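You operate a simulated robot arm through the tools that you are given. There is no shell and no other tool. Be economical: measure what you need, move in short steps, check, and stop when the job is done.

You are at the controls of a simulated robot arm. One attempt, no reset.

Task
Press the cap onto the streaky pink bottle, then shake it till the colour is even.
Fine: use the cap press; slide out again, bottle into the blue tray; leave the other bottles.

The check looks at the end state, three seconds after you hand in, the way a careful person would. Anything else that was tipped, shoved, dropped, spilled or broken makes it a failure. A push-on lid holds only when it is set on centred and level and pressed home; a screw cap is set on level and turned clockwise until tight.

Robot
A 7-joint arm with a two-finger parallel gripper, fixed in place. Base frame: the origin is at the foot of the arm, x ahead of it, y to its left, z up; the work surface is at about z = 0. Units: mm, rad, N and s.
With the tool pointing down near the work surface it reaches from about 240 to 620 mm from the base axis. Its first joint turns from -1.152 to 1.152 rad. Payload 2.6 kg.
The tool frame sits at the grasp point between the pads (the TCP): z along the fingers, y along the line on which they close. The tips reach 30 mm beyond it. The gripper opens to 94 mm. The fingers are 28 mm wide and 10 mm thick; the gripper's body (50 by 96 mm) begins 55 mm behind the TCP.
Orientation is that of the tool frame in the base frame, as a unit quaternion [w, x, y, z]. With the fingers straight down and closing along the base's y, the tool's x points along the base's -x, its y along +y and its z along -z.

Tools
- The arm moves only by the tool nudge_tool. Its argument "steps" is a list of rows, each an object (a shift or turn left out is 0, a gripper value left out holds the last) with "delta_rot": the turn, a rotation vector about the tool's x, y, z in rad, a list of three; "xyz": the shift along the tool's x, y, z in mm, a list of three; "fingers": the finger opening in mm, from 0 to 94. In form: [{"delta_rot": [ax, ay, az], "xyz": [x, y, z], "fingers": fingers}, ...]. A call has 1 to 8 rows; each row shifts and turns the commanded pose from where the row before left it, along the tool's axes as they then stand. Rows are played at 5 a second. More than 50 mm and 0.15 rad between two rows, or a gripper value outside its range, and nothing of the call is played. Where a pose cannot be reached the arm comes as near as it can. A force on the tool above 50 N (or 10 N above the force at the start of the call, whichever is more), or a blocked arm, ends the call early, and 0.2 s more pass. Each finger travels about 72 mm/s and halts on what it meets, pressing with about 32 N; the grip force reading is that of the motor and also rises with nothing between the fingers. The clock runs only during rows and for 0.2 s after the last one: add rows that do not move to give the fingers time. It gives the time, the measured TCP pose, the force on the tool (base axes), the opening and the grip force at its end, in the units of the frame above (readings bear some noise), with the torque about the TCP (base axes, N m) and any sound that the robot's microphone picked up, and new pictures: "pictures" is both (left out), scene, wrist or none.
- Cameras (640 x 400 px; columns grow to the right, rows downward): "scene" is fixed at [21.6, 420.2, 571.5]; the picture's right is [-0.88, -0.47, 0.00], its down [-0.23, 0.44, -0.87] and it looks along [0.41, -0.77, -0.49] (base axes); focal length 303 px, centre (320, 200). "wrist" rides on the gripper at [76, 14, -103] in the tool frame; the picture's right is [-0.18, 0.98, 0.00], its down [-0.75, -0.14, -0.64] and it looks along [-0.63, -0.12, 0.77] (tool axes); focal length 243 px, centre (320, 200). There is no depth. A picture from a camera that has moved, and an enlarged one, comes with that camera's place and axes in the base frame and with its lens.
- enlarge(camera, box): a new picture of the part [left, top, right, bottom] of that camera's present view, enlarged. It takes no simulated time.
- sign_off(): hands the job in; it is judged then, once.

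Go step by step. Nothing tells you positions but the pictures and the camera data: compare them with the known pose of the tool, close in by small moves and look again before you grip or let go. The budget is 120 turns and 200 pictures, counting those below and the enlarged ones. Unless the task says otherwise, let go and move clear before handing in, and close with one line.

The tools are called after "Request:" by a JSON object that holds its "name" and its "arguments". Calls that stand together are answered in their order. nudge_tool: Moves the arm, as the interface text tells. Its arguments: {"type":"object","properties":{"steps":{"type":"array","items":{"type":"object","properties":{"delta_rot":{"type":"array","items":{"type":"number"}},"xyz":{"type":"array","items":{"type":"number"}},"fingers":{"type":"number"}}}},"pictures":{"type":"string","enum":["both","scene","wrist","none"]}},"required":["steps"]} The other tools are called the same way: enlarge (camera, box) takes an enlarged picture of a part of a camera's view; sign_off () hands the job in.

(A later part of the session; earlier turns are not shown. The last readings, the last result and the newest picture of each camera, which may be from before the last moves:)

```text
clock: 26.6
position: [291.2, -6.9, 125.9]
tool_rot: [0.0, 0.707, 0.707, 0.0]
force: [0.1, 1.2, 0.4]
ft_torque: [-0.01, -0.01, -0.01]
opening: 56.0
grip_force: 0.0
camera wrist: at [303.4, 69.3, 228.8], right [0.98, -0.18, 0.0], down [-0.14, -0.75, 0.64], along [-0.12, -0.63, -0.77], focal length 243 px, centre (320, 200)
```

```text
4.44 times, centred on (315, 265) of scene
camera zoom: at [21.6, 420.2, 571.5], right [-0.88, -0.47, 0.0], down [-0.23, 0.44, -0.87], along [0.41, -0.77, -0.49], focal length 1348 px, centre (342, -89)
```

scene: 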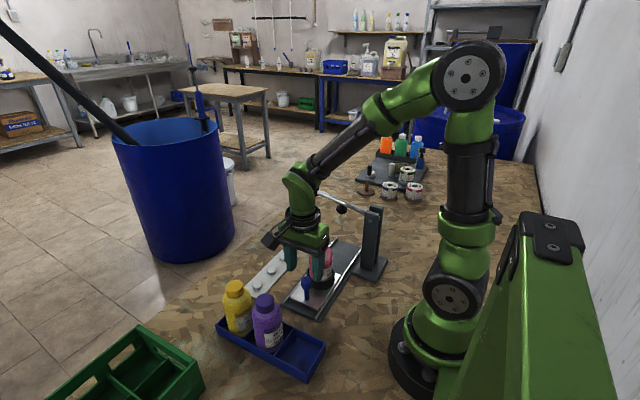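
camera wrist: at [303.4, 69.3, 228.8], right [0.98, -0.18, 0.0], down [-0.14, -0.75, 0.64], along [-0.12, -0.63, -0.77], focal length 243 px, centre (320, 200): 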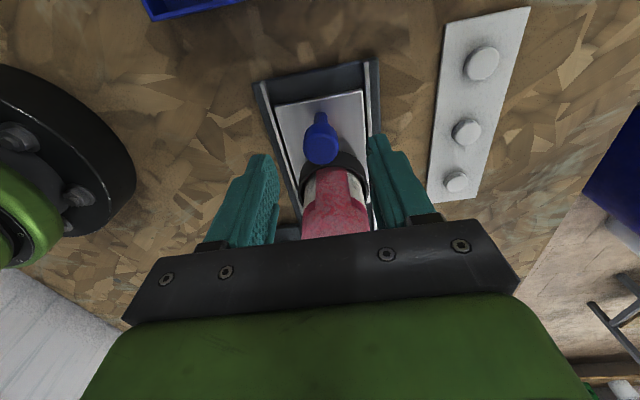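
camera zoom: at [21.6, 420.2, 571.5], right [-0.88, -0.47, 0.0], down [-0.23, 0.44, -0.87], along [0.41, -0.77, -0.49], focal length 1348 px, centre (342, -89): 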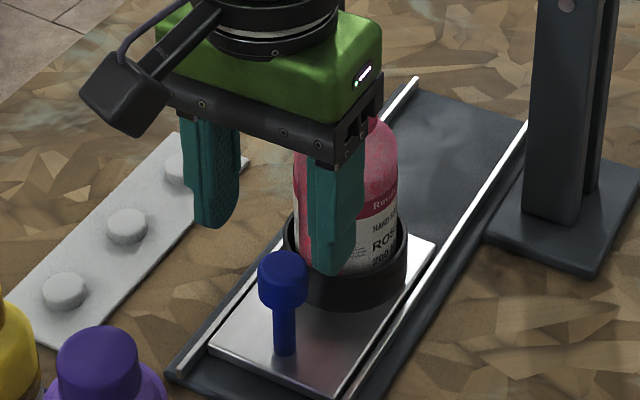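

Alignment is consistent. Lowering 40 mm and closing on the knob.

Request:
{"name": "nudge_tool", "arguments": {"steps": [{"xyz": [0, 0, 20]}, {"xyz": [0, 0, 20]}, {}, {"fingers": 40}, {"fingers": 30}, {"fingers": 20}, {"fingers": 14}, {}]}}

Request:
{"name": "enlarge", "arguments": {"camera": "scene", "box": [270, 220, 360, 310]}}

```text
clock: 28.4
position: [290.0, -5.6, 84.8]
tool_rot: [-0.001, 0.707, 0.707, -0.001]
force: [-14.1, 0.0, 4.1]
ft_torque: [0.03, -0.22, -0.1]
opening: 25.5
grip_force: 44.9
camera wrist: at [303.3, 69.5, 187.8], right [0.98, -0.18, 0.0], down [-0.14, -0.75, 0.64], along [-0.12, -0.63, -0.77], focal length 243 px, centre (320, 200)
```

scene: 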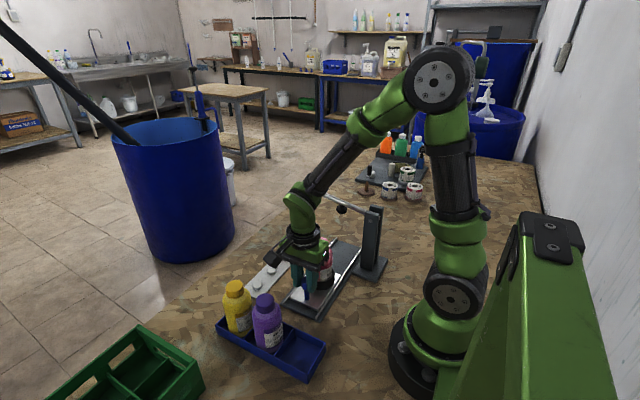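
wrist: 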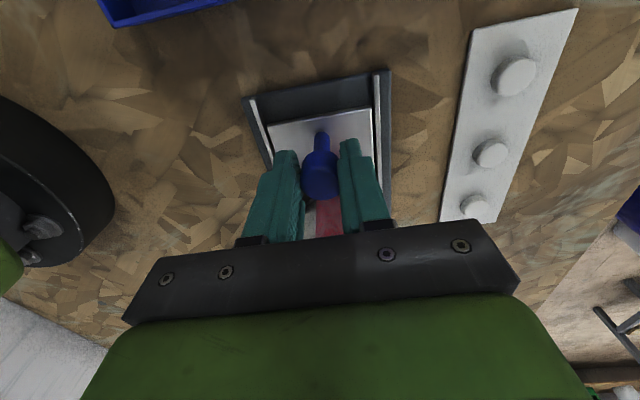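

```text
4.44 times, centred on (315, 265) of scene
camera zoom: at [21.6, 420.2, 571.5], right [-0.88, -0.47, 0.0], down [-0.23, 0.44, -0.87], along [0.41, -0.77, -0.49], focal length 1348 px, centre (342, -89)
```

zoom: 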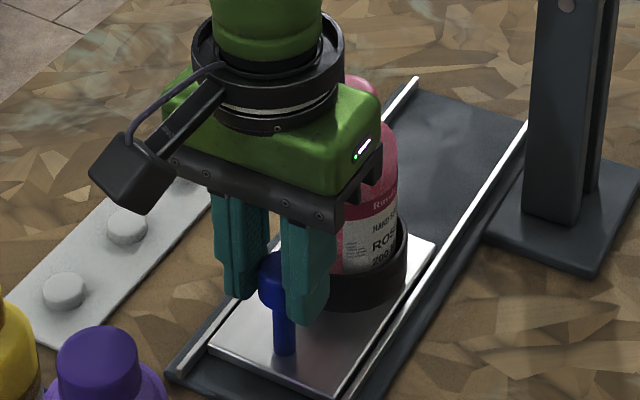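

The knob is gripped, with a side force of −14 N in x. I'll ease it by shifting −x a little.

Request:
{"name": "nudge_tool", "arguments": {"steps": [{"xyz": [0, -1, 0]}, {}], "pictures": "none"}}

```text
clock: 29.0
position: [291.5, -6.6, 85.5]
tool_rot: [0.0, 0.707, 0.707, 0.0]
force: [3.7, -1.4, -34.6]
ft_torque: [0.44, -0.53, -0.06]
opening: 25.5
grip_force: 44.3
```

Request:
{"name": "nudge_tool", "arguments": {"steps": [{}, {}], "pictures": "none"}}

```text
clock: 29.6
position: [289.7, -5.5, 84.9]
tool_rot: [0.0, 0.706, 0.708, 0.0]
force: [4.7, 0.0, -37.0]
ft_torque: [0.13, -0.55, 0.05]
opening: 25.7
grip_force: 45.0
```

Request:
{"name": "nudge_tool", "arguments": {"steps": [{"xyz": [0, 0, 1]}, {}], "pictures": "none"}}

```text
clock: 30.2
position: [290.0, -6.2, 84.7]
tool_rot: [0.001, 0.707, 0.707, 0.0]
force: [-4.0, 0.6, -1.7]
ft_torque: [-0.5, 0.66, 0.17]
opening: 25.2
grip_force: 44.7
```

Forces are relaxed. I'll slide the carriage toward −y slowly.

Request:
{"name": "nudge_tool", "arguments": {"steps": [{"xyz": [-5, 0, 0]}, {"xyz": [-7, 0, 0]}, {"xyz": [-7, 0, 0]}, {"xyz": [-7, 0, 0]}, {"xyz": [-7, 0, 0]}, {"xyz": [-7, 0, 0]}, {}]}}

```text
clock: 31.8
position: [289.7, -46.6, 87.1]
tool_rot: [0.001, 0.706, 0.708, -0.001]
force: [23.3, 1.2, -36.3]
ft_torque: [0.28, 0.05, 0.15]
opening: 25.5
grip_force: 45.4
camera wrist: at [302.3, 29.1, 188.7], right [0.98, -0.18, 0.0], down [-0.14, -0.75, 0.64], along [-0.11, -0.63, -0.77], focal length 243 px, centre (320, 200)
```

scene: 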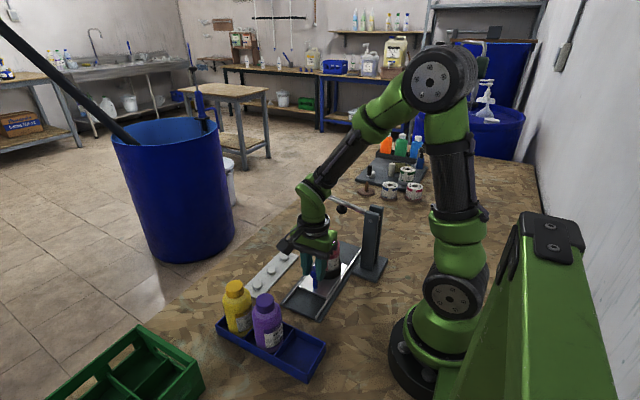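
wrist: 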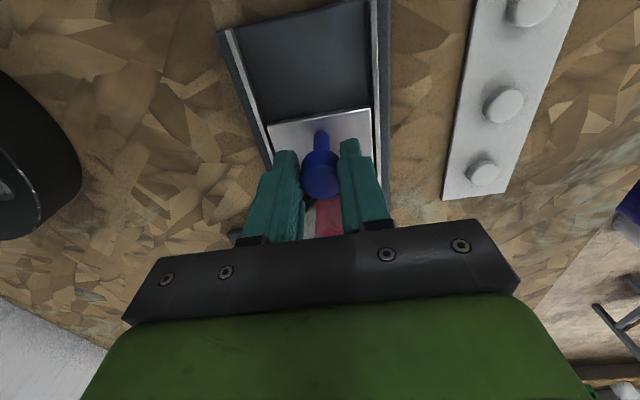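

The carriage slides. Trimming the side and vertical loads before going on.

Request:
{"name": "nudge_tool", "arguments": {"steps": [{"xyz": [0, 0.7, 0.9]}, {}], "pictures": "none"}}

```text
clock: 32.4
position: [290.1, -47.5, 86.1]
tool_rot: [0.0, 0.707, 0.707, 0.0]
force: [-0.9, -0.5, 9.7]
ft_torque: [-1.11, 0.4, 0.35]
opening: 25.3
grip_force: 45.1
```

Request:
{"name": "nudge_tool", "arguments": {"steps": [{"xyz": [-7, 0.1, 0]}, {"xyz": [-7, 0.1, 0.1]}, {"xyz": [-7, 0.1, 0.1]}, {"xyz": [-7, 0.1, 0.1]}, {"xyz": [-7, 0.1, 0.1]}, {}], "pictures": "none"}}

```text
clock: 33.8
position: [290.5, -81.4, 85.0]
tool_rot: [0.0, 0.708, 0.706, 0.001]
force: [-15.8, -0.8, 36.5]
ft_torque: [-0.1, 0.36, -0.09]
opening: 25.8
grip_force: 45.4
```

Request:
{"name": "nudge_tool", "arguments": {"steps": [{"xyz": [0, -0.5, -0.8]}, {}], "pictures": "none"}}

Request:
{"name": "nudge_tool", "arguments": {"steps": [{"xyz": [-7, 0, 0]}, {"xyz": [-7, 0, 0]}, {"xyz": [-7, 0, 0]}, {}]}}

```text
clock: 34.4
position: [289.5, -81.3, 85.4]
tool_rot: [-0.001, 0.707, 0.707, -0.001]
force: [-5.2, -0.7, -2.4]
ft_torque: [-0.28, -0.1, -0.29]
opening: 25.5
grip_force: 45.0
```

```text
clock: 35.4
position: [290.8, -100.6, 84.3]
tool_rot: [-0.001, 0.706, 0.708, 0.0]
force: [-0.2, -0.5, -35.9]
ft_torque: [0.21, -0.18, 0.06]
opening: 25.5
grip_force: 44.9
camera wrist: at [303.2, -25.5, 187.4], right [0.98, -0.18, 0.0], down [-0.14, -0.75, 0.64], along [-0.12, -0.63, -0.77], focal length 243 px, centre (320, 200)
```

scene: 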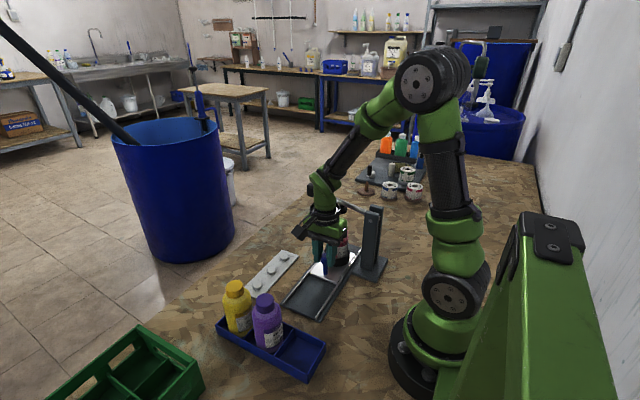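
wrist: 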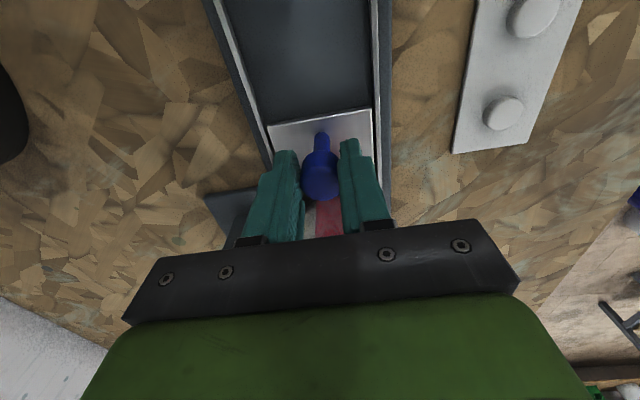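

Request:
{"name": "nudge_tool", "arguments": {"steps": [{"xyz": [0, 0, 0.9]}, {}], "pictures": "none"}}

Request:
{"name": "enlarge", "arguments": {"camera": "scene", "box": [270, 170, 410, 310]}}

```text
clock: 36.0
position: [291.0, -101.5, 85.4]
tool_rot: [-0.001, 0.707, 0.707, 0.0]
force: [-9.6, 0.5, -13.2]
ft_torque: [0.37, 0.11, 0.21]
opening: 25.7
grip_force: 45.1
```

```text
2.86 times, centred on (340, 240) of scene
camera zoom: at [21.6, 420.2, 571.5], right [-0.88, -0.47, 0.0], down [-0.23, 0.44, -0.87], along [0.41, -0.77, -0.49], focal length 866 px, centre (263, 86)
```

zoom: 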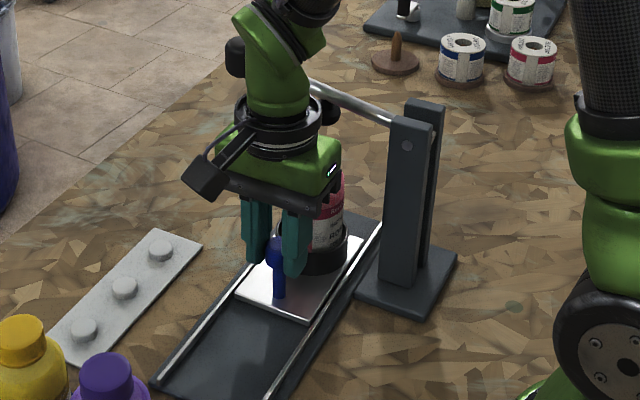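

Request:
{"name": "nudge_tool", "arguments": {"steps": [{"xyz": [-7, 0, 0]}, {"xyz": [-7, 0, 0]}, {}], "pictures": "none"}}

Request:
{"name": "enlarge", "arguments": {"camera": "scene", "box": [290, 170, 400, 280]}}

```text
clock: 36.8
position: [290.6, -116.7, 84.9]
tool_rot: [-0.002, 0.708, 0.706, 0.0]
force: [-15.0, -1.6, -6.6]
ft_torque: [-0.02, 0.19, -0.11]
opening: 25.4
grip_force: 44.8
```

```text
3.64 times, centred on (345, 225) of scene
camera zoom: at [21.6, 420.2, 571.5], right [-0.88, -0.47, 0.0], down [-0.23, 0.44, -0.87], along [0.41, -0.77, -0.49], focal length 1103 px, centre (229, 109)
```

zoom: 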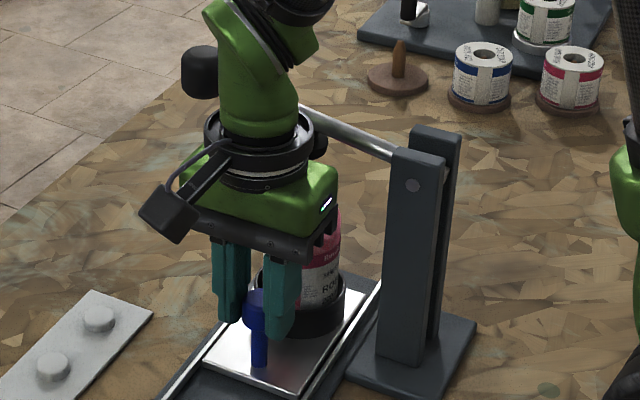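

Request:
{"name": "nudge_tool", "arguments": {"steps": [{"xyz": [-4, -0.6, 0.2]}, {"xyz": [-4, 0, 0]}, {}], "pictures": "none"}}

Request:
{"name": "nudge_tool", "arguments": {"steps": [{"xyz": [-3, 0, 0]}, {"xyz": [-3, 0, 0]}, {}], "pictures": "none"}}

Request:
{"name": "enlarge", "arguments": {"camera": "scene", "box": [290, 170, 400, 280]}}

```text
clock: 37.6
position: [290.2, -124.7, 85.2]
tool_rot: [0.0, 0.708, 0.706, 0.0]
force: [-17.1, -1.1, 7.2]
ft_torque: [0.63, 0.26, -0.15]
opening: 25.5
grip_force: 44.4
```

```text
clock: 38.4
position: [290.3, -127.1, 83.8]
tool_rot: [-0.005, 0.707, 0.707, 0.002]
force: [-9.2, 32.0, 18.3]
ft_torque: [0.55, 0.04, -0.1]
opening: 25.5
grip_force: 45.1
```

```text
3.64 times, centred on (345, 225) of scene
camera zoom: at [21.5, 420.3, 571.5], right [-0.88, -0.47, 0.0], down [-0.23, 0.44, -0.87], along [0.41, -0.77, -0.49], focal length 1103 px, centre (229, 109)
```

zoom: 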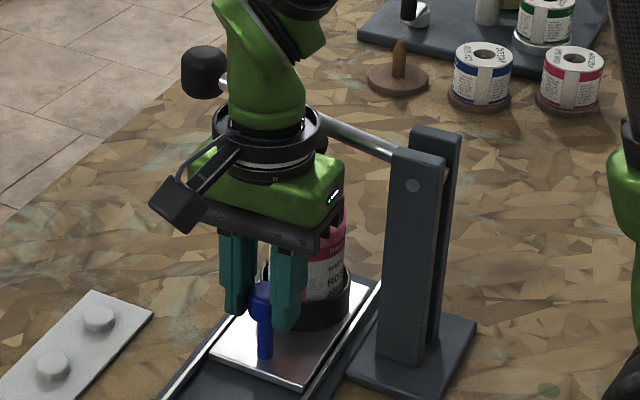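

Hit a stop at y≈−127 (32 N). I'll relieve it, release the knob and rise to check the bottle under the pad.

Request:
{"name": "nudge_tool", "arguments": {"steps": [{"xyz": [3, 0, -0.5]}, {}, {"fingers": 40}, {"fingers": 56}, {}], "pictures": "none"}}

Request:
{"name": "nudge_tool", "arguments": {"steps": [{"xyz": [0, 0, -40]}, {"xyz": [20, 0, -40]}, {"xyz": [40, 0, -20]}, {"xyz": [40, 0, 0]}, {}]}}

Request:
{"name": "enlarge", "arguments": {"camera": "scene", "box": [290, 170, 400, 280]}}

Request:
{"name": "enlarge", "arguments": {"camera": "wrist", "box": [220, 100, 420, 240]}}

```text
clock: 39.6
position: [289.8, -127.3, 85.3]
tool_rot: [0.0, 0.707, 0.707, -0.001]
force: [-0.5, 0.1, -0.3]
ft_torque: [0.02, -0.01, -0.04]
opening: 55.9
grip_force: 0.0
```

```text
clock: 40.8
position: [288.8, -28.7, 186.4]
tool_rot: [0.001, 0.707, 0.707, 0.0]
force: [-0.2, -0.2, 1.3]
ft_torque: [0.01, 0.02, -0.03]
opening: 55.9
grip_force: 0.0
camera wrist: at [302.1, 47.7, 288.5], right [0.98, -0.18, 0.0], down [-0.14, -0.75, 0.64], along [-0.12, -0.63, -0.77], focal length 243 px, centre (320, 200)
```

scene: 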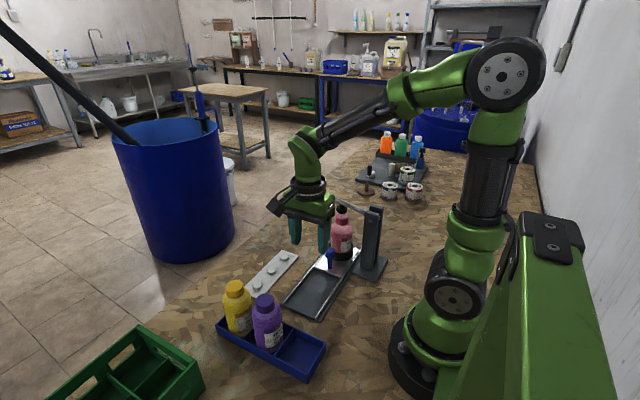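
wrist: 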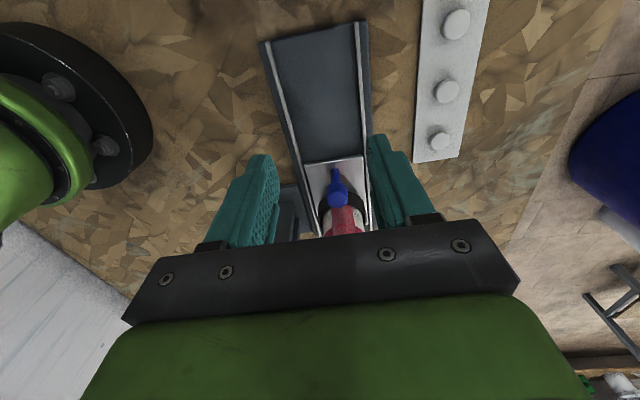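

```text
3.64 times, centred on (345, 225) of scene
camera zoom: at [21.6, 420.2, 571.5], right [-0.88, -0.47, 0.0], down [-0.23, 0.44, -0.87], along [0.41, -0.77, -0.49], focal length 1103 px, centre (229, 109)
```

zoom: 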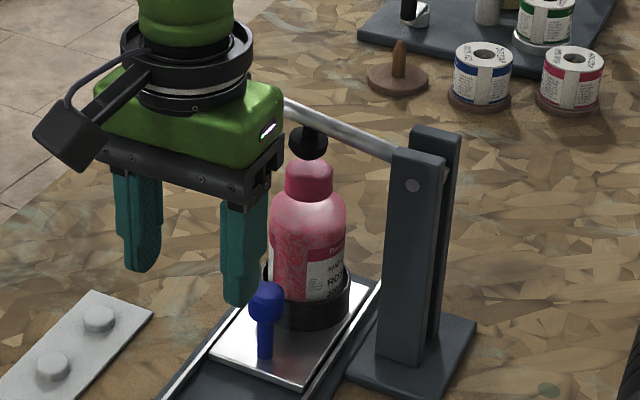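

```text
2.86 times, centred on (320, 170) of wrist
camera zoom: at [302.1, 47.7, 288.5], right [0.98, -0.18, 0.0], down [-0.14, -0.75, 0.64], along [-0.12, -0.63, -0.77], focal length 693 px, centre (320, 286)
```

zoom: 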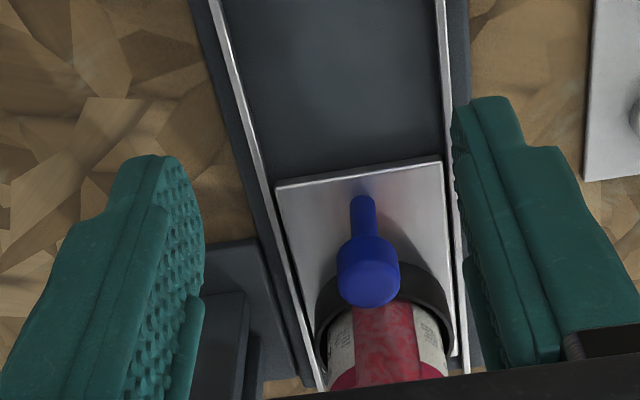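

The bottle is right under the pad. I'll close the fingers and go above the lever ball (~(383,-217,187)).

Request:
{"name": "nudge_tool", "arguments": {"steps": [{"xyz": [0, 0, -40], "fingers": 20}, {"xyz": [0, 0, -40], "fingers": 0}, {"xyz": [-30, 19, 0]}, {"xyz": [-40, 19, 0]}, {"xyz": [-40, 19, 0]}, {"xyz": [-40, 19, 0]}, {"xyz": [-38, 18, 0]}, {}]}}

Request:
{"name": "enlarge", "arguments": {"camera": "scene", "box": [270, 120, 400, 250]}}

Request:
{"name": "enlarge", "arguments": {"camera": "wrist", "box": [220, 60, 420, 220]}}

```text
clock: 42.6
position: [384.1, -213.3, 265.5]
tool_rot: [0.0, 0.707, 0.707, 0.0]
force: [0.5, -0.6, -0.7]
ft_torque: [0.0, 0.01, 0.01]
opening: 0.3
grip_force: 31.9
camera wrist: at [396.8, -138.7, 368.1], right [0.98, -0.18, 0.0], down [-0.14, -0.75, 0.64], along [-0.12, -0.63, -0.77], focal length 243 px, centre (320, 200)
```

scene: 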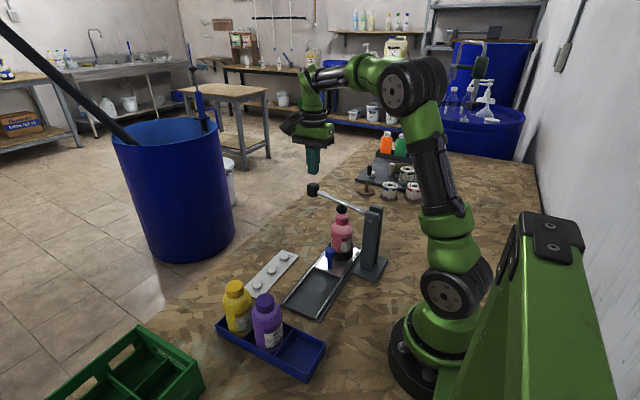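
wrist: 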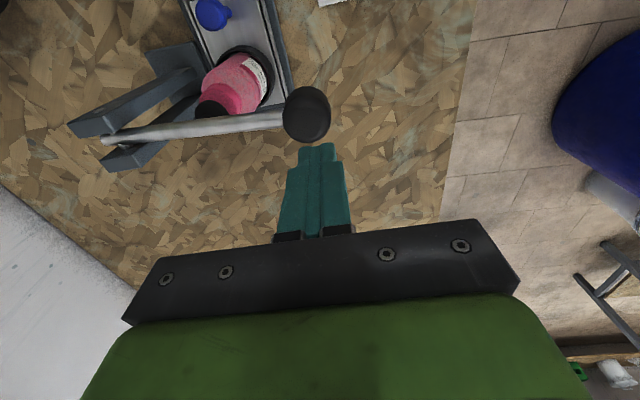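

```text
3.08 times, centred on (335, 185) of scene
camera zoom: at [21.6, 420.2, 571.5], right [-0.88, -0.47, 0.0], down [-0.23, 0.44, -0.87], along [0.41, -0.77, -0.49], focal length 933 px, centre (274, 246)
```

zoom: 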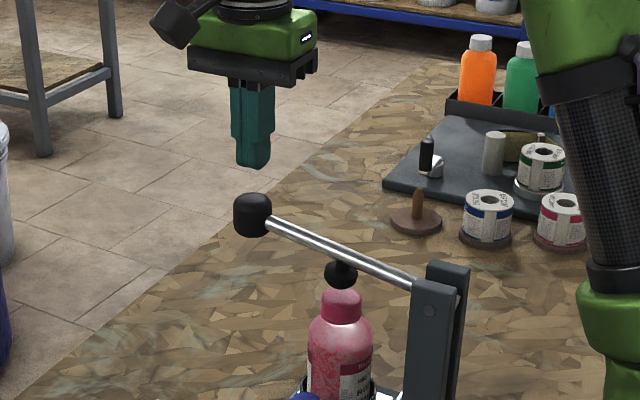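

```text
2.50 times, centred on (320, 140) of wrist
camera zoom: at [396.8, -138.7, 368.1], right [0.98, -0.18, 0.0], down [-0.14, -0.75, 0.64], along [-0.12, -0.63, -0.77], focal length 606 px, centre (320, 350)
```

zoom: 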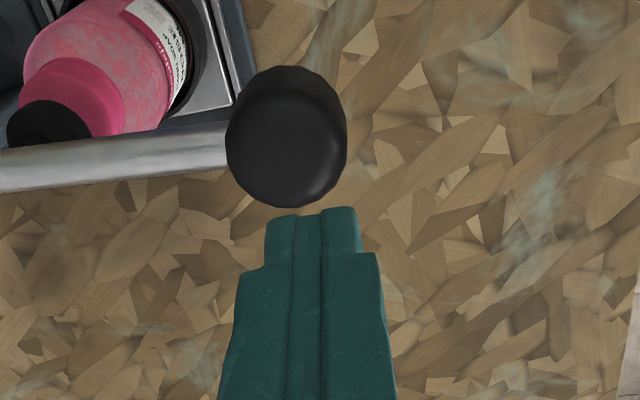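

The ball is nearer (376,-203,~195). I'll shift and lower a bit to verify.

Request:
{"name": "nudge_tool", "arguments": {"steps": [{"xyz": [10, -7, 8]}, {}, {}], "pictures": "none"}}

Request:
{"name": "enlarge", "arguments": {"camera": "scene", "box": [290, 150, 370, 230]}}

Request:
{"name": "enlarge", "arguments": {"camera": "wrist", "box": [240, 90, 400, 210]}}

```text
clock: 43.4
position: [377.9, -203.7, 257.8]
tool_rot: [0.0, 0.707, 0.707, 0.0]
force: [-1.1, -0.2, 0.7]
ft_torque: [0.02, -0.03, -0.04]
opening: 0.0
grip_force: 31.8
```

```text
5.00 times, centred on (330, 190) of scene
camera zoom: at [21.6, 420.2, 571.5], right [-0.88, -0.47, 0.0], down [-0.23, 0.44, -0.87], along [0.41, -0.77, -0.49], focal length 1516 px, centre (270, 250)
```

zoom: 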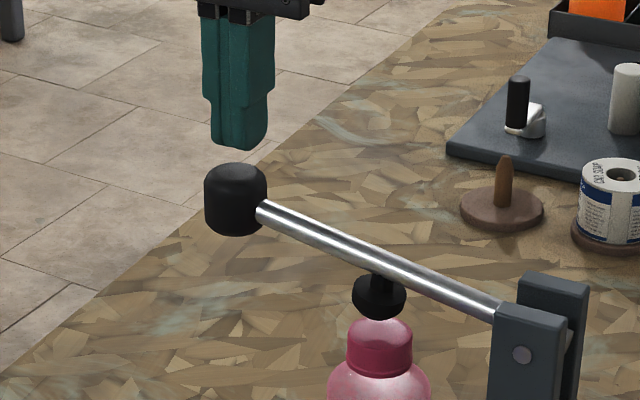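

```text
3.33 times, centred on (320, 150) of wrist
camera zoom: at [389.9, -128.9, 359.2], right [0.98, -0.18, 0.0], down [-0.14, -0.75, 0.64], along [-0.12, -0.63, -0.77], focal length 809 px, centre (320, 367)
```

zoom: 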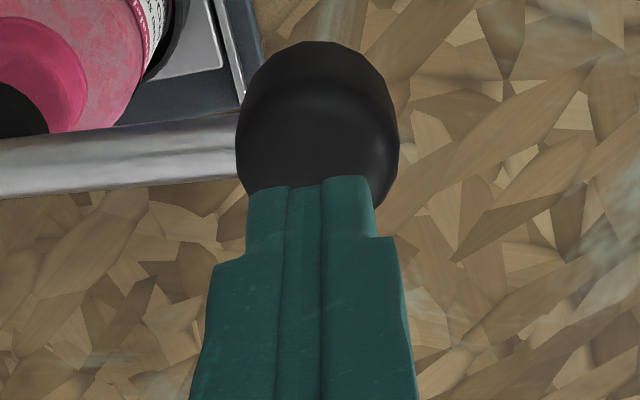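

The fingers are centred over the ball, about 15 mm above it. I'll press down in small steps.

Request:
{"name": "nudge_tool", "arguments": {"steps": [{"xyz": [0, 0, 6]}, {"xyz": [0, 0, 6]}, {"xyz": [0, 0, 3]}, {"xyz": [0, 0, 3]}, {}], "pictures": "none"}}

Request:
{"name": "nudge_tool", "arguments": {"steps": [{"xyz": [0, 0, 2]}, {"xyz": [0, 0, 2]}, {"xyz": [0, 0, 2]}, {}], "pictures": "none"}}

Request:
{"name": "enlarge", "arguments": {"camera": "scene", "box": [290, 150, 370, 230]}}

```text
clock: 44.6
position: [377.2, -204.5, 238.5]
tool_rot: [0.0, 0.707, 0.707, 0.0]
force: [0.9, -1.1, 1.8]
ft_torque: [0.02, -0.01, -0.03]
opening: 0.1
grip_force: 32.2
```

```text
clock: 45.6
position: [376.5, -203.6, 232.3]
tool_rot: [0.0, 0.707, 0.707, 0.0]
force: [0.9, -0.3, 0.8]
ft_torque: [0.0, -0.03, -0.01]
opening: 0.0
grip_force: 31.6
```

```text
5.00 times, centred on (330, 190) of scene
camera zoom: at [21.6, 420.2, 571.5], right [-0.88, -0.47, 0.0], down [-0.23, 0.44, -0.87], along [0.41, -0.77, -0.49], focal length 1516 px, centre (270, 250)
```

zoom: 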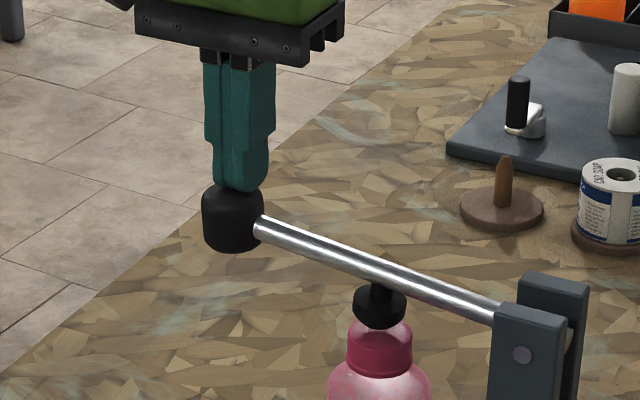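

The lever is following down. Continuing.

Request:
{"name": "nudge_tool", "arguments": {"steps": [{"xyz": [0, 0, 2]}, {"xyz": [0, 0, 2]}, {"xyz": [0, 0, 2]}, {}], "pictures": "none"}}

Request:
{"name": "enlarge", "arguments": {"camera": "scene", "box": [290, 150, 370, 230]}}

```text
clock: 46.6
position: [377.3, -204.3, 227.0]
tool_rot: [0.0, 0.706, 0.708, 0.0]
force: [1.6, -0.9, 1.3]
ft_torque: [0.03, -0.03, 0.01]
opening: 0.0
grip_force: 31.9
```

```text
5.00 times, centred on (330, 190) of scene
camera zoom: at [21.6, 420.2, 571.5], right [-0.88, -0.47, 0.0], down [-0.23, 0.44, -0.87], along [0.41, -0.77, -0.49], focal length 1516 px, centre (270, 250)
```

zoom: 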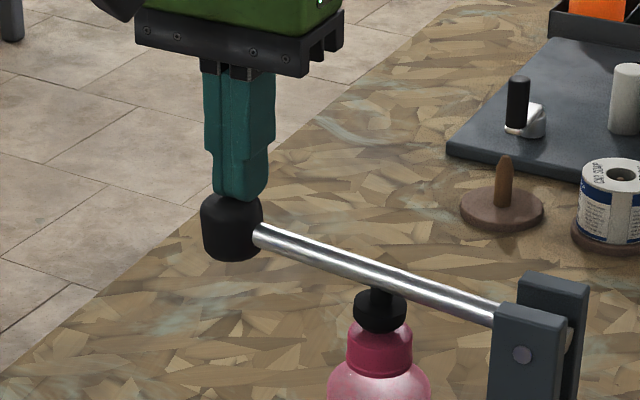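

Request:
{"name": "nudge_tool", "arguments": {"steps": [{"xyz": [0, 0, 2]}, {"xyz": [0, 0, 2]}, {}], "pictures": "none"}}

Request:
{"name": "nudge_tool", "arguments": {"steps": [{"xyz": [0, 0, 2]}, {"xyz": [0, 0, 2]}, {}], "pictures": "none"}}

Request:
{"name": "enlarge", "arguments": {"camera": "scene", "box": [290, 150, 370, 230]}}

```text
clock: 47.4
position: [376.7, -205.0, 223.6]
tool_rot: [0.0, 0.707, 0.707, 0.001]
force: [1.3, 1.3, 2.1]
ft_torque: [0.02, -0.03, -0.01]
opening: 0.3
grip_force: 32.0
```

```text
clock: 48.2
position: [375.9, -204.3, 218.3]
tool_rot: [0.001, 0.707, 0.708, 0.0]
force: [0.8, -0.8, 2.3]
ft_torque: [-0.02, 0.0, -0.02]
opening: 0.0
grip_force: 32.2
```

```text
5.00 times, centred on (330, 190) of scene
camera zoom: at [21.6, 420.2, 571.5], right [-0.88, -0.47, 0.0], down [-0.23, 0.44, -0.87], along [0.41, -0.77, -0.49], focal length 1516 px, centre (270, 250)
```

zoom: 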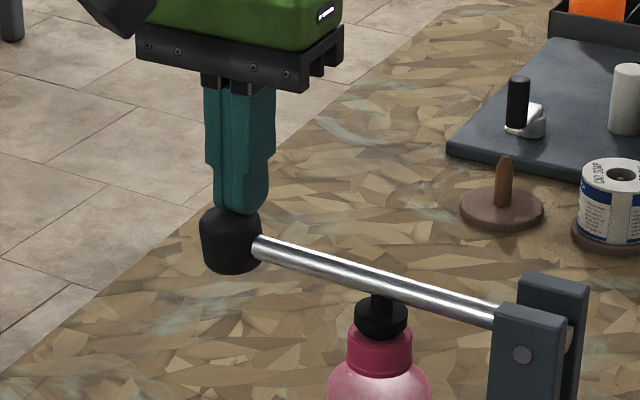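

Pad is just about touching the cap. Continuing slowly to feel contact.

Request:
{"name": "nudge_tool", "arguments": {"steps": [{"xyz": [0, 0, 1.5]}, {"xyz": [0, 0, 1.5]}, {}], "pictures": "none"}}

Request:
{"name": "nudge_tool", "arguments": {"steps": [{"xyz": [0, 0, 1.5]}, {"xyz": [0, 0, 1.5]}, {}], "pictures": "none"}}

Request:
{"name": "nudge_tool", "arguments": {"steps": [{"xyz": [0, 0, 1.5]}, {"xyz": [0, 0, 1.5]}, {}], "pictures": "none"}}

Request:
{"name": "enlarge", "arguments": {"camera": "scene", "box": [290, 150, 370, 230]}}

```text
clock: 49.0
position: [377.3, -205.5, 214.7]
tool_rot: [-0.001, 0.707, 0.707, 0.0]
force: [0.6, -0.3, 2.6]
ft_torque: [0.02, -0.05, -0.01]
opening: 0.0
grip_force: 31.7
```

```text
clock: 49.8
position: [376.6, -205.0, 213.3]
tool_rot: [0.0, 0.707, 0.707, -0.001]
force: [-0.5, -0.2, 4.8]
ft_torque: [-0.06, 0.01, 0.02]
opening: 0.0
grip_force: 31.6
```

```text
clock: 50.6
position: [377.4, -204.4, 211.0]
tool_rot: [0.002, 0.707, 0.707, -0.001]
force: [-1.8, -2.1, 15.7]
ft_torque: [0.01, 0.03, -0.11]
opening: 0.0
grip_force: 31.8
heard: snap
```

```text
5.00 times, centred on (330, 190) of scene
camera zoom: at [21.5, 420.3, 571.5], right [-0.88, -0.47, 0.0], down [-0.23, 0.44, -0.87], along [0.41, -0.77, -0.49], focal length 1516 px, centre (270, 250)
```

zoom: 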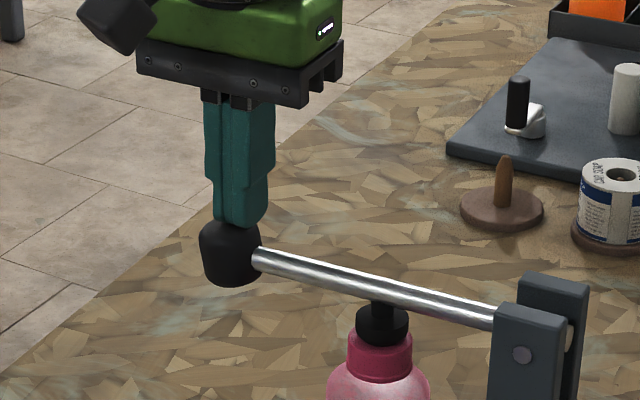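

Heard a snap. One slight further press to be sure it's home, then raise.

Request:
{"name": "nudge_tool", "arguments": {"steps": [{"xyz": [0, 0, 1.5]}, {}], "pictures": "none"}}

Request:
{"name": "nudge_tool", "arguments": {"steps": [{"xyz": [0, 0, -10]}, {"xyz": [0, 0, -10]}, {"xyz": [0, 0, -15]}, {"xyz": [0, 0, -20]}, {"xyz": [0, 0, -20]}, {}], "pictures": "scene"}}

Request:
{"name": "enlarge", "arguments": {"camera": "scene", "box": [290, 150, 390, 250]}}

```text
clock: 51.2
position: [377.1, -203.7, 209.9]
tool_rot: [0.001, 0.707, 0.707, 0.0]
force: [-3.2, -2.1, 21.1]
ft_torque: [0.07, 0.06, -0.12]
opening: 0.1
grip_force: 31.7
```

```text
clock: 52.6
position: [377.7, -205.7, 282.8]
tool_rot: [0.0, 0.707, 0.707, 0.0]
force: [-0.3, 0.0, 0.7]
ft_torque: [-0.01, 0.01, -0.01]
opening: 0.1
grip_force: 31.8
```

scene: 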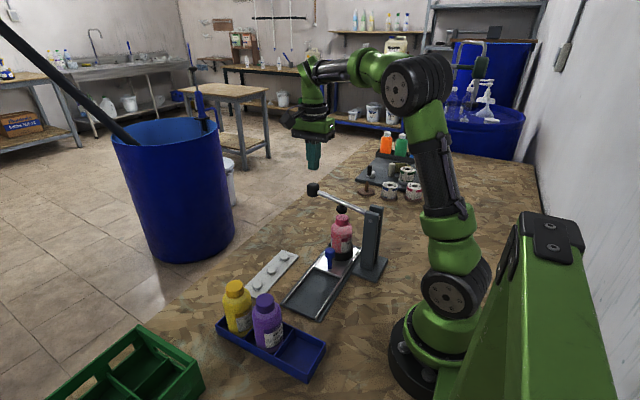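

```text
4.00 times, centred on (340, 200) of scene
camera zoom: at [21.6, 420.2, 571.5], right [-0.88, -0.47, 0.0], down [-0.23, 0.44, -0.87], along [0.41, -0.77, -0.49], focal length 1213 px, centre (240, 200)
```

zoom: 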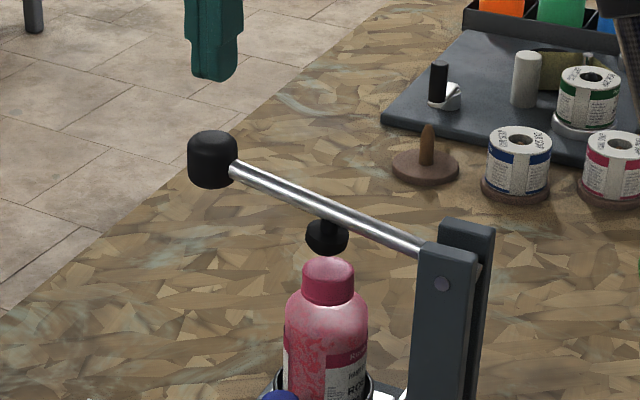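

The lever has sprung back up. I'll return to the knob by the same route.

Request:
{"name": "nudge_tool", "arguments": {"steps": [{"xyz": [38, -21.5, 0]}, {"xyz": [38, -21.5, 0]}, {"xyz": [38, -21.5, 0]}, {"xyz": [38, -22, 0], "fingers": 56}, {"xyz": [0, 0, 48]}, {"xyz": [0, 0, 48]}, {}, {}], "pictures": "wrist"}}

```text
clock: 54.4
position: [289.4, -52.6, 186.7]
tool_rot: [0.0, 0.707, 0.707, 0.0]
force: [0.5, -0.2, -0.3]
ft_torque: [-0.02, -0.04, -0.01]
opening: 56.2
grip_force: 0.0
camera wrist: at [301.9, 22.1, 289.1], right [0.98, -0.18, 0.0], down [-0.14, -0.75, 0.64], along [-0.12, -0.63, -0.77], focal length 243 px, centre (320, 200)
```

wrist: 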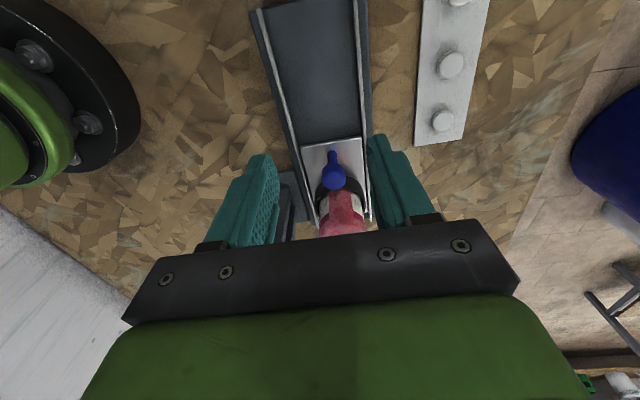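

Request:
{"name": "nudge_tool", "arguments": {"steps": [{"xyz": [-35, 1.2, 0]}, {"xyz": [-20, 0, 20]}, {"xyz": [-20, 0, 40]}, {"xyz": [0, 0, 20]}, {"xyz": [0, 0, 21.5]}, {}, {}]}}

Request:
{"name": "enlarge", "arguments": {"camera": "scene", "box": [290, 170, 400, 280]}}

```text
clock: 56.0
position: [291.9, -127.0, 85.0]
tool_rot: [0.0, 0.707, 0.707, -0.001]
force: [0.4, 0.3, 0.3]
ft_torque: [0.04, 0.02, 0.02]
opening: 55.8
grip_force: 0.1
camera wrist: at [304.2, -51.5, 186.9], right [0.98, -0.18, 0.0], down [-0.14, -0.75, 0.64], along [-0.12, -0.63, -0.77], focal length 243 px, centre (320, 200)
```

scene: 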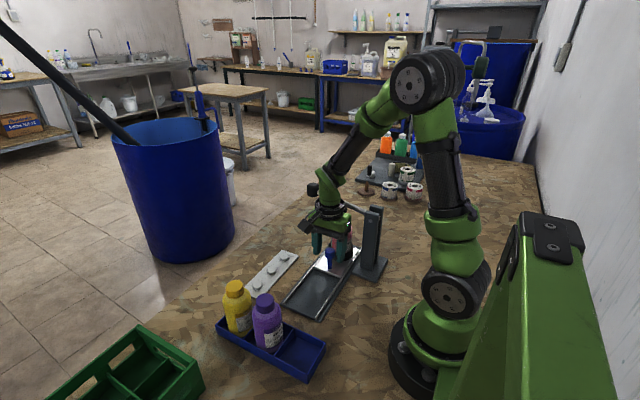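
wrist: 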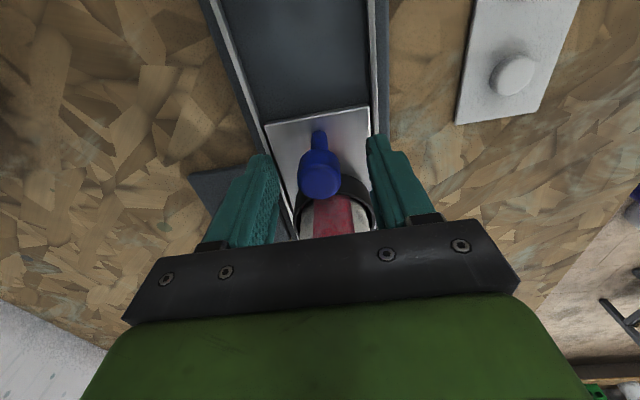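

```text
3.64 times, centred on (345, 225) of scene
camera zoom: at [21.6, 420.2, 571.5], right [-0.88, -0.47, 0.0], down [-0.23, 0.44, -0.87], along [0.41, -0.77, -0.49], focal length 1103 px, centre (229, 109)
```

zoom: 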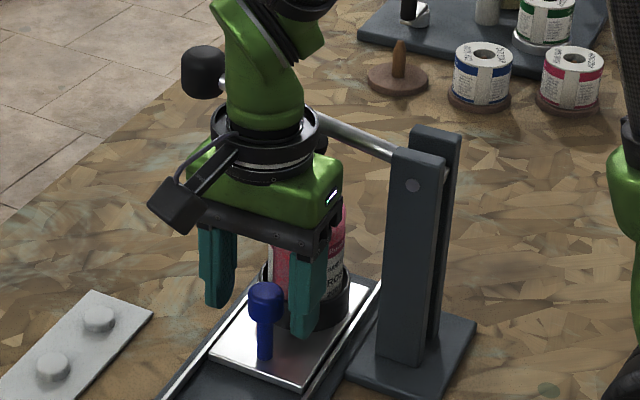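

Request:
{"name": "nudge_tool", "arguments": {"steps": [{"xyz": [0, -0.8, 0]}, {"fingers": 40}, {"fingers": 30}, {"fingers": 20}, {"fingers": 14}, {}], "pictures": "none"}}

```text
clock: 57.4
position: [289.6, -126.4, 85.1]
tool_rot: [0.0, 0.707, 0.707, -0.001]
force: [-9.8, -0.6, 6.2]
ft_torque: [0.01, 0.12, 0.01]
opening: 25.5
grip_force: 44.8
```

Gripped with low loads. Sliding out (+y) in stages.

Request:
{"name": "nudge_tool", "arguments": {"steps": [{"xyz": [5, -0.3, 0]}, {"xyz": [7, 0, 0]}, {"xyz": [7, 0, 0]}, {"xyz": [7, 0, 0]}, {"xyz": [7, 0, 0]}, {"xyz": [7, 0, 0]}, {}], "pictures": "none"}}

Request:
{"name": "nudge_tool", "arguments": {"steps": [{"xyz": [7, 0, 0]}, {"xyz": [7, 0, 0]}, {"xyz": [7, 0, 0]}, {"xyz": [7, 0, 0]}, {}], "pictures": "scene"}}

```text
clock: 59.0
position: [289.3, -88.2, 84.4]
tool_rot: [-0.001, 0.707, 0.707, -0.001]
force: [-10.0, 0.2, -6.4]
ft_torque: [-0.46, 0.09, -0.15]
opening: 25.8
grip_force: 44.4
```

```text
clock: 60.2
position: [290.1, -60.9, 84.8]
tool_rot: [0.0, 0.707, 0.707, -0.001]
force: [-2.6, -0.6, -29.4]
ft_torque: [0.32, 0.02, -0.06]
opening: 25.7
grip_force: 45.1
```

scene: 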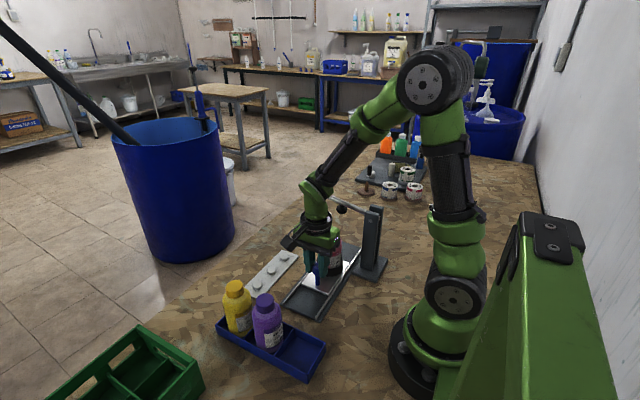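

Request:
{"name": "nudge_tool", "arguments": {"steps": [{"xyz": [0, 0, 0.8]}, {"xyz": [7, 0, 0]}, {"xyz": [7, 0, 0]}, {"xyz": [7, 0, 0]}, {"xyz": [7, 0, 0]}, {}], "pictures": "none"}}

Request:
{"name": "nudge_tool", "arguments": {"steps": [{"xyz": [7, 0, 0]}, {"xyz": [7, 0, 0]}, {"xyz": [6, 0, 0]}, {}], "pictures": "none"}}

```text
clock: 61.6
position: [289.9, -31.1, 83.9]
tool_rot: [0.0, 0.707, 0.707, -0.001]
force: [-18.4, -0.8, 5.2]
ft_torque: [-0.52, 0.23, -0.22]
opening: 25.5
grip_force: 45.3
```

```text
clock: 62.6
position: [290.0, -11.7, 85.1]
tool_rot: [-0.002, 0.707, 0.707, -0.001]
force: [-22.4, 1.8, 17.4]
ft_torque: [-0.74, 0.25, 0.04]
opening: 25.8
grip_force: 45.5
```

Request:
{"name": "nudge_tool", "arguments": {"steps": [{"xyz": [2.5, -0.7, -0.4]}, {"xyz": [2.5, 0, 0]}, {}, {"fingers": 40}, {"fingers": 60}, {}], "pictures": "none"}}

Request:
{"name": "nudge_tool", "arguments": {"steps": [{"xyz": [0, 0, -40]}, {"xyz": [0, 0, -45]}, {"xyz": [0, 0, -45]}, {"delta_rot": [0, 0, -0.1428]}, {"delta_rot": [0, 0, -0.1428]}, {"delta_rot": [0, 0, -0.1428]}, {"delta_rot": [0, 0, -0.1428]}, {"delta_rot": [0, 0, -0.1428]}], "pictures": "none"}}

Request:
{"name": "nudge_tool", "arguments": {"steps": [{"delta_rot": [0, 0, -0.1428]}, {"delta_rot": [0, 0, -0.1428]}, {"delta_rot": [0, 0, -0.1428]}, {"delta_rot": [0, 0, -0.1428]}, {"delta_rot": [0, 0, -0.1428]}, {"delta_rot": [0, 0, -0.1428], "fingers": 90}, {"xyz": [0, -35, 0]}, {}]}}

Request:
{"name": "enlarge", "arguments": {"camera": "scene", "box": [270, 210, 370, 310]}}

```text
clock: 64.0
position: [289.9, -7.4, 86.9]
tool_rot: [0.0, 0.707, 0.707, 0.0]
force: [-0.3, -1.1, 0.1]
ft_torque: [0.02, -0.06, 0.0]
opening: 59.9
grip_force: 0.1
```

```text
clock: 65.8
position: [290.7, -5.9, 215.3]
tool_rot: [0.0, 0.415, 0.91, 0.0]
force: [-0.5, 0.3, -0.3]
ft_torque: [0.01, 0.0, -0.02]
opening: 59.9
grip_force: 0.0
```

```text
clock: 67.6
position: [289.8, -41.3, 217.1]
tool_rot: [0.0, -0.002, 1.0, -0.001]
force: [0.0, 1.2, 0.1]
ft_torque: [-0.01, 0.02, 0.01]
opening: 89.9
grip_force: 0.1
camera wrist: at [212.5, -28.2, 317.7], right [0.18, 0.98, 0.0], down [0.75, -0.14, 0.64], along [0.63, -0.12, -0.77], focal length 243 px, centre (320, 200)
```

scene: 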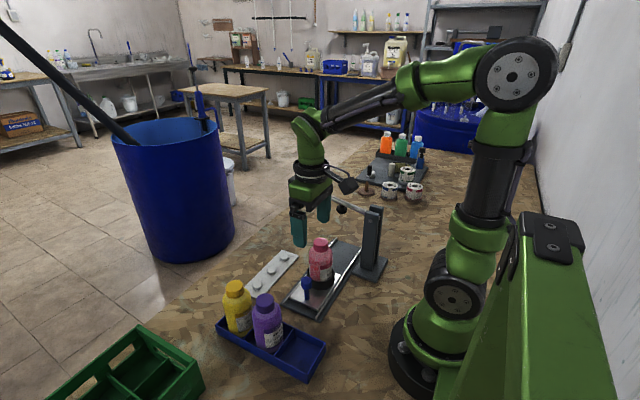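
wrist: 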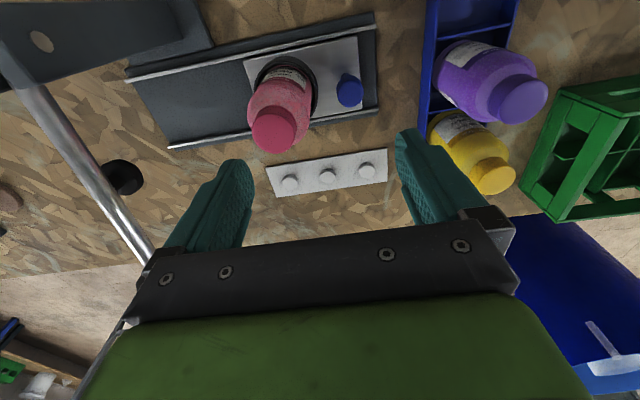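

```text
4.00 times, centred on (320, 260) of scene
camera zoom: at [21.6, 420.2, 571.5], right [-0.88, -0.47, 0.0], down [-0.23, 0.44, -0.87], along [0.41, -0.77, -0.49], focal length 1213 px, centre (320, -40)
```

zoom: 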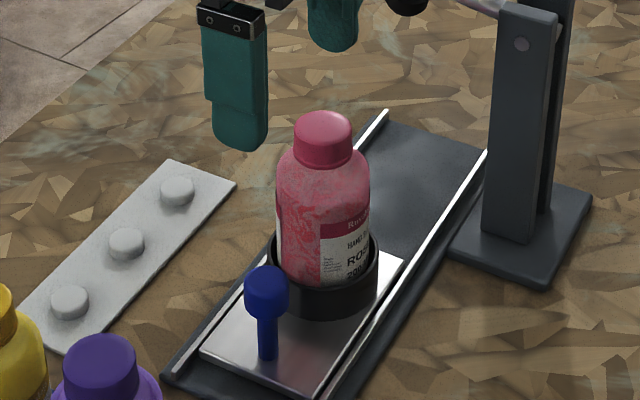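

The carriage is out again and the cap looks home and level. I'll align over the bottle with the gripper closing along y.

Request:
{"name": "nudge_tool", "arguments": {"steps": [{"xyz": [3.8, -37.5, 0], "fingers": 76}, {"xyz": [0, 0, 20]}, {}, {}], "pictures": "wrist"}}

Request:
{"name": "enlarge", "arguments": {"camera": "scene", "box": [270, 190, 370, 290]}}

Request:
{"name": "enlarge", "arguments": {"camera": "wrist", "box": [220, 60, 420, 220]}}

```text
clock: 68.6
position: [286.6, -77.1, 194.1]
tool_rot: [0.0, 0.0, 1.0, 0.0]
force: [0.3, -0.7, -0.5]
ft_torque: [0.01, 0.0, -0.04]
opening: 76.0
grip_force: 0.1
camera wrist: at [209.1, -64.1, 296.2], right [0.18, 0.98, 0.0], down [0.75, -0.14, 0.64], along [0.63, -0.12, -0.77], focal length 243 px, centre (320, 200)
```

wrist: 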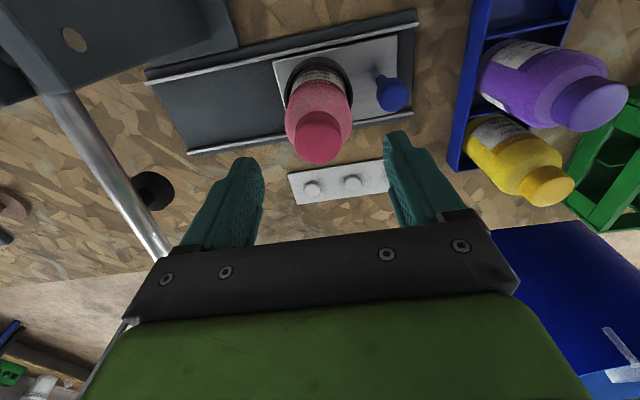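

```text
4.00 times, centred on (320, 240) of scene
camera zoom: at [21.6, 420.2, 571.5], right [-0.88, -0.47, 0.0], down [-0.23, 0.44, -0.87], along [0.41, -0.77, -0.49], focal length 1213 px, centre (320, 40)
```

zoom: 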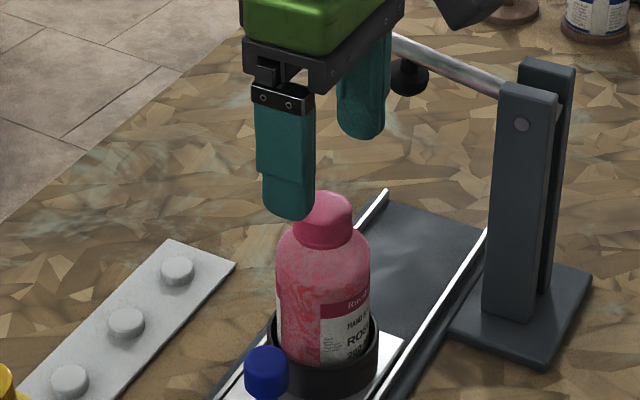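

```text
2.50 times, centred on (320, 140) of wrist
camera zoom: at [209.1, -64.1, 296.2], right [0.18, 0.98, 0.0], down [0.75, -0.14, 0.64], along [0.63, -0.12, -0.77], focal length 606 px, centre (320, 350)
```

zoom: 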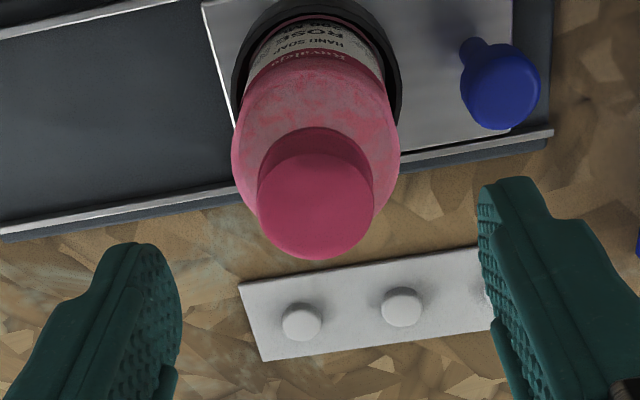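

Aligned within about 1–2 mm. Descending around the bottle to TCP z≈103.

Request:
{"name": "nudge_tool", "arguments": {"steps": [{"xyz": [1.2, -1, 20]}, {"xyz": [0, 0, 25]}, {"xyz": [0, 0, 25]}, {"xyz": [0, 0, 20]}, {}, {}], "pictures": "wrist"}}

Request:
{"name": "enlarge", "arguments": {"camera": "scene", "box": [270, 200, 370, 300]}}

```text
clock: 70.0
position: [284.0, -78.8, 104.2]
tool_rot: [0.0, 0.0, 1.0, 0.0]
force: [1.1, -0.1, -1.0]
ft_torque: [0.02, 0.03, 0.04]
opening: 76.1
grip_force: 0.1
camera wrist: at [207.7, -65.9, 206.8], right [0.18, 0.98, 0.0], down [0.75, -0.14, 0.64], along [0.63, -0.12, -0.77], focal length 243 px, centre (320, 200)
```

wrist: 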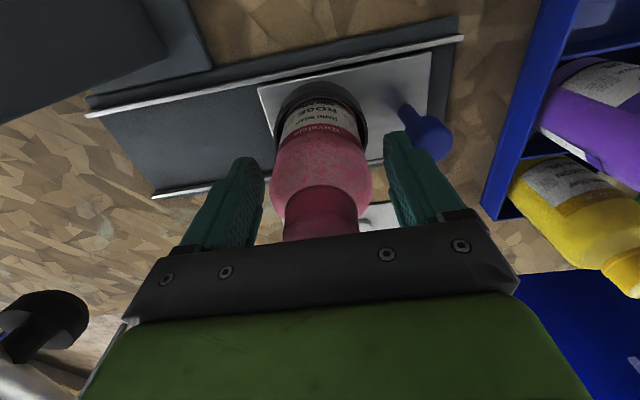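

```text
4.00 times, centred on (320, 250) of scene
camera zoom: at [21.6, 420.2, 571.5], right [-0.88, -0.47, 0.0], down [-0.23, 0.44, -0.87], along [0.41, -0.77, -0.49], focal length 1213 px, centre (320, 0)
```

zoom: 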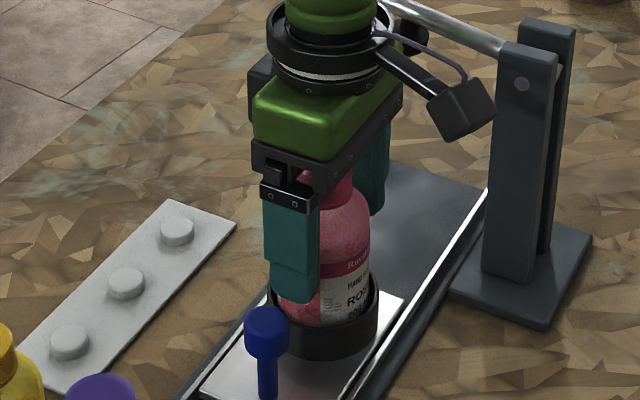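

Request:
{"name": "nudge_tool", "arguments": {"steps": [{"fingers": 66}, {"fingers": 60}, {"fingers": 56}, {"fingers": 50}, {"fingers": 44}, {}], "pictures": "wrist"}}

```text
clock: 71.4
position: [285.5, -79.7, 104.3]
tool_rot: [-0.001, 0.0, 1.0, 0.0]
force: [0.8, -1.1, 3.0]
ft_torque: [-0.03, -0.04, 0.0]
opening: 56.5
grip_force: 32.1
camera wrist: at [207.8, -66.0, 207.1], right [0.18, 0.98, 0.0], down [0.75, -0.14, 0.64], along [0.63, -0.12, -0.77], focal length 243 px, centre (320, 200)
```

wrist: 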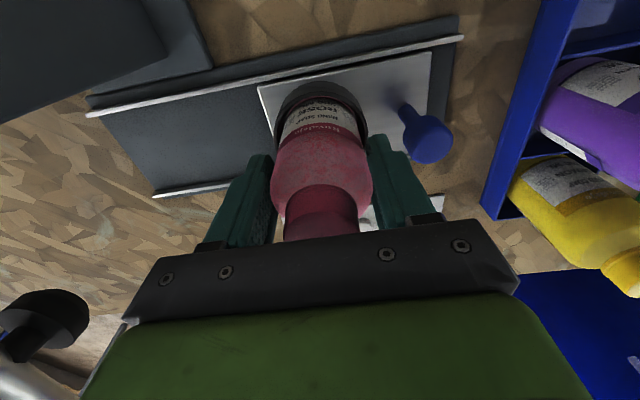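

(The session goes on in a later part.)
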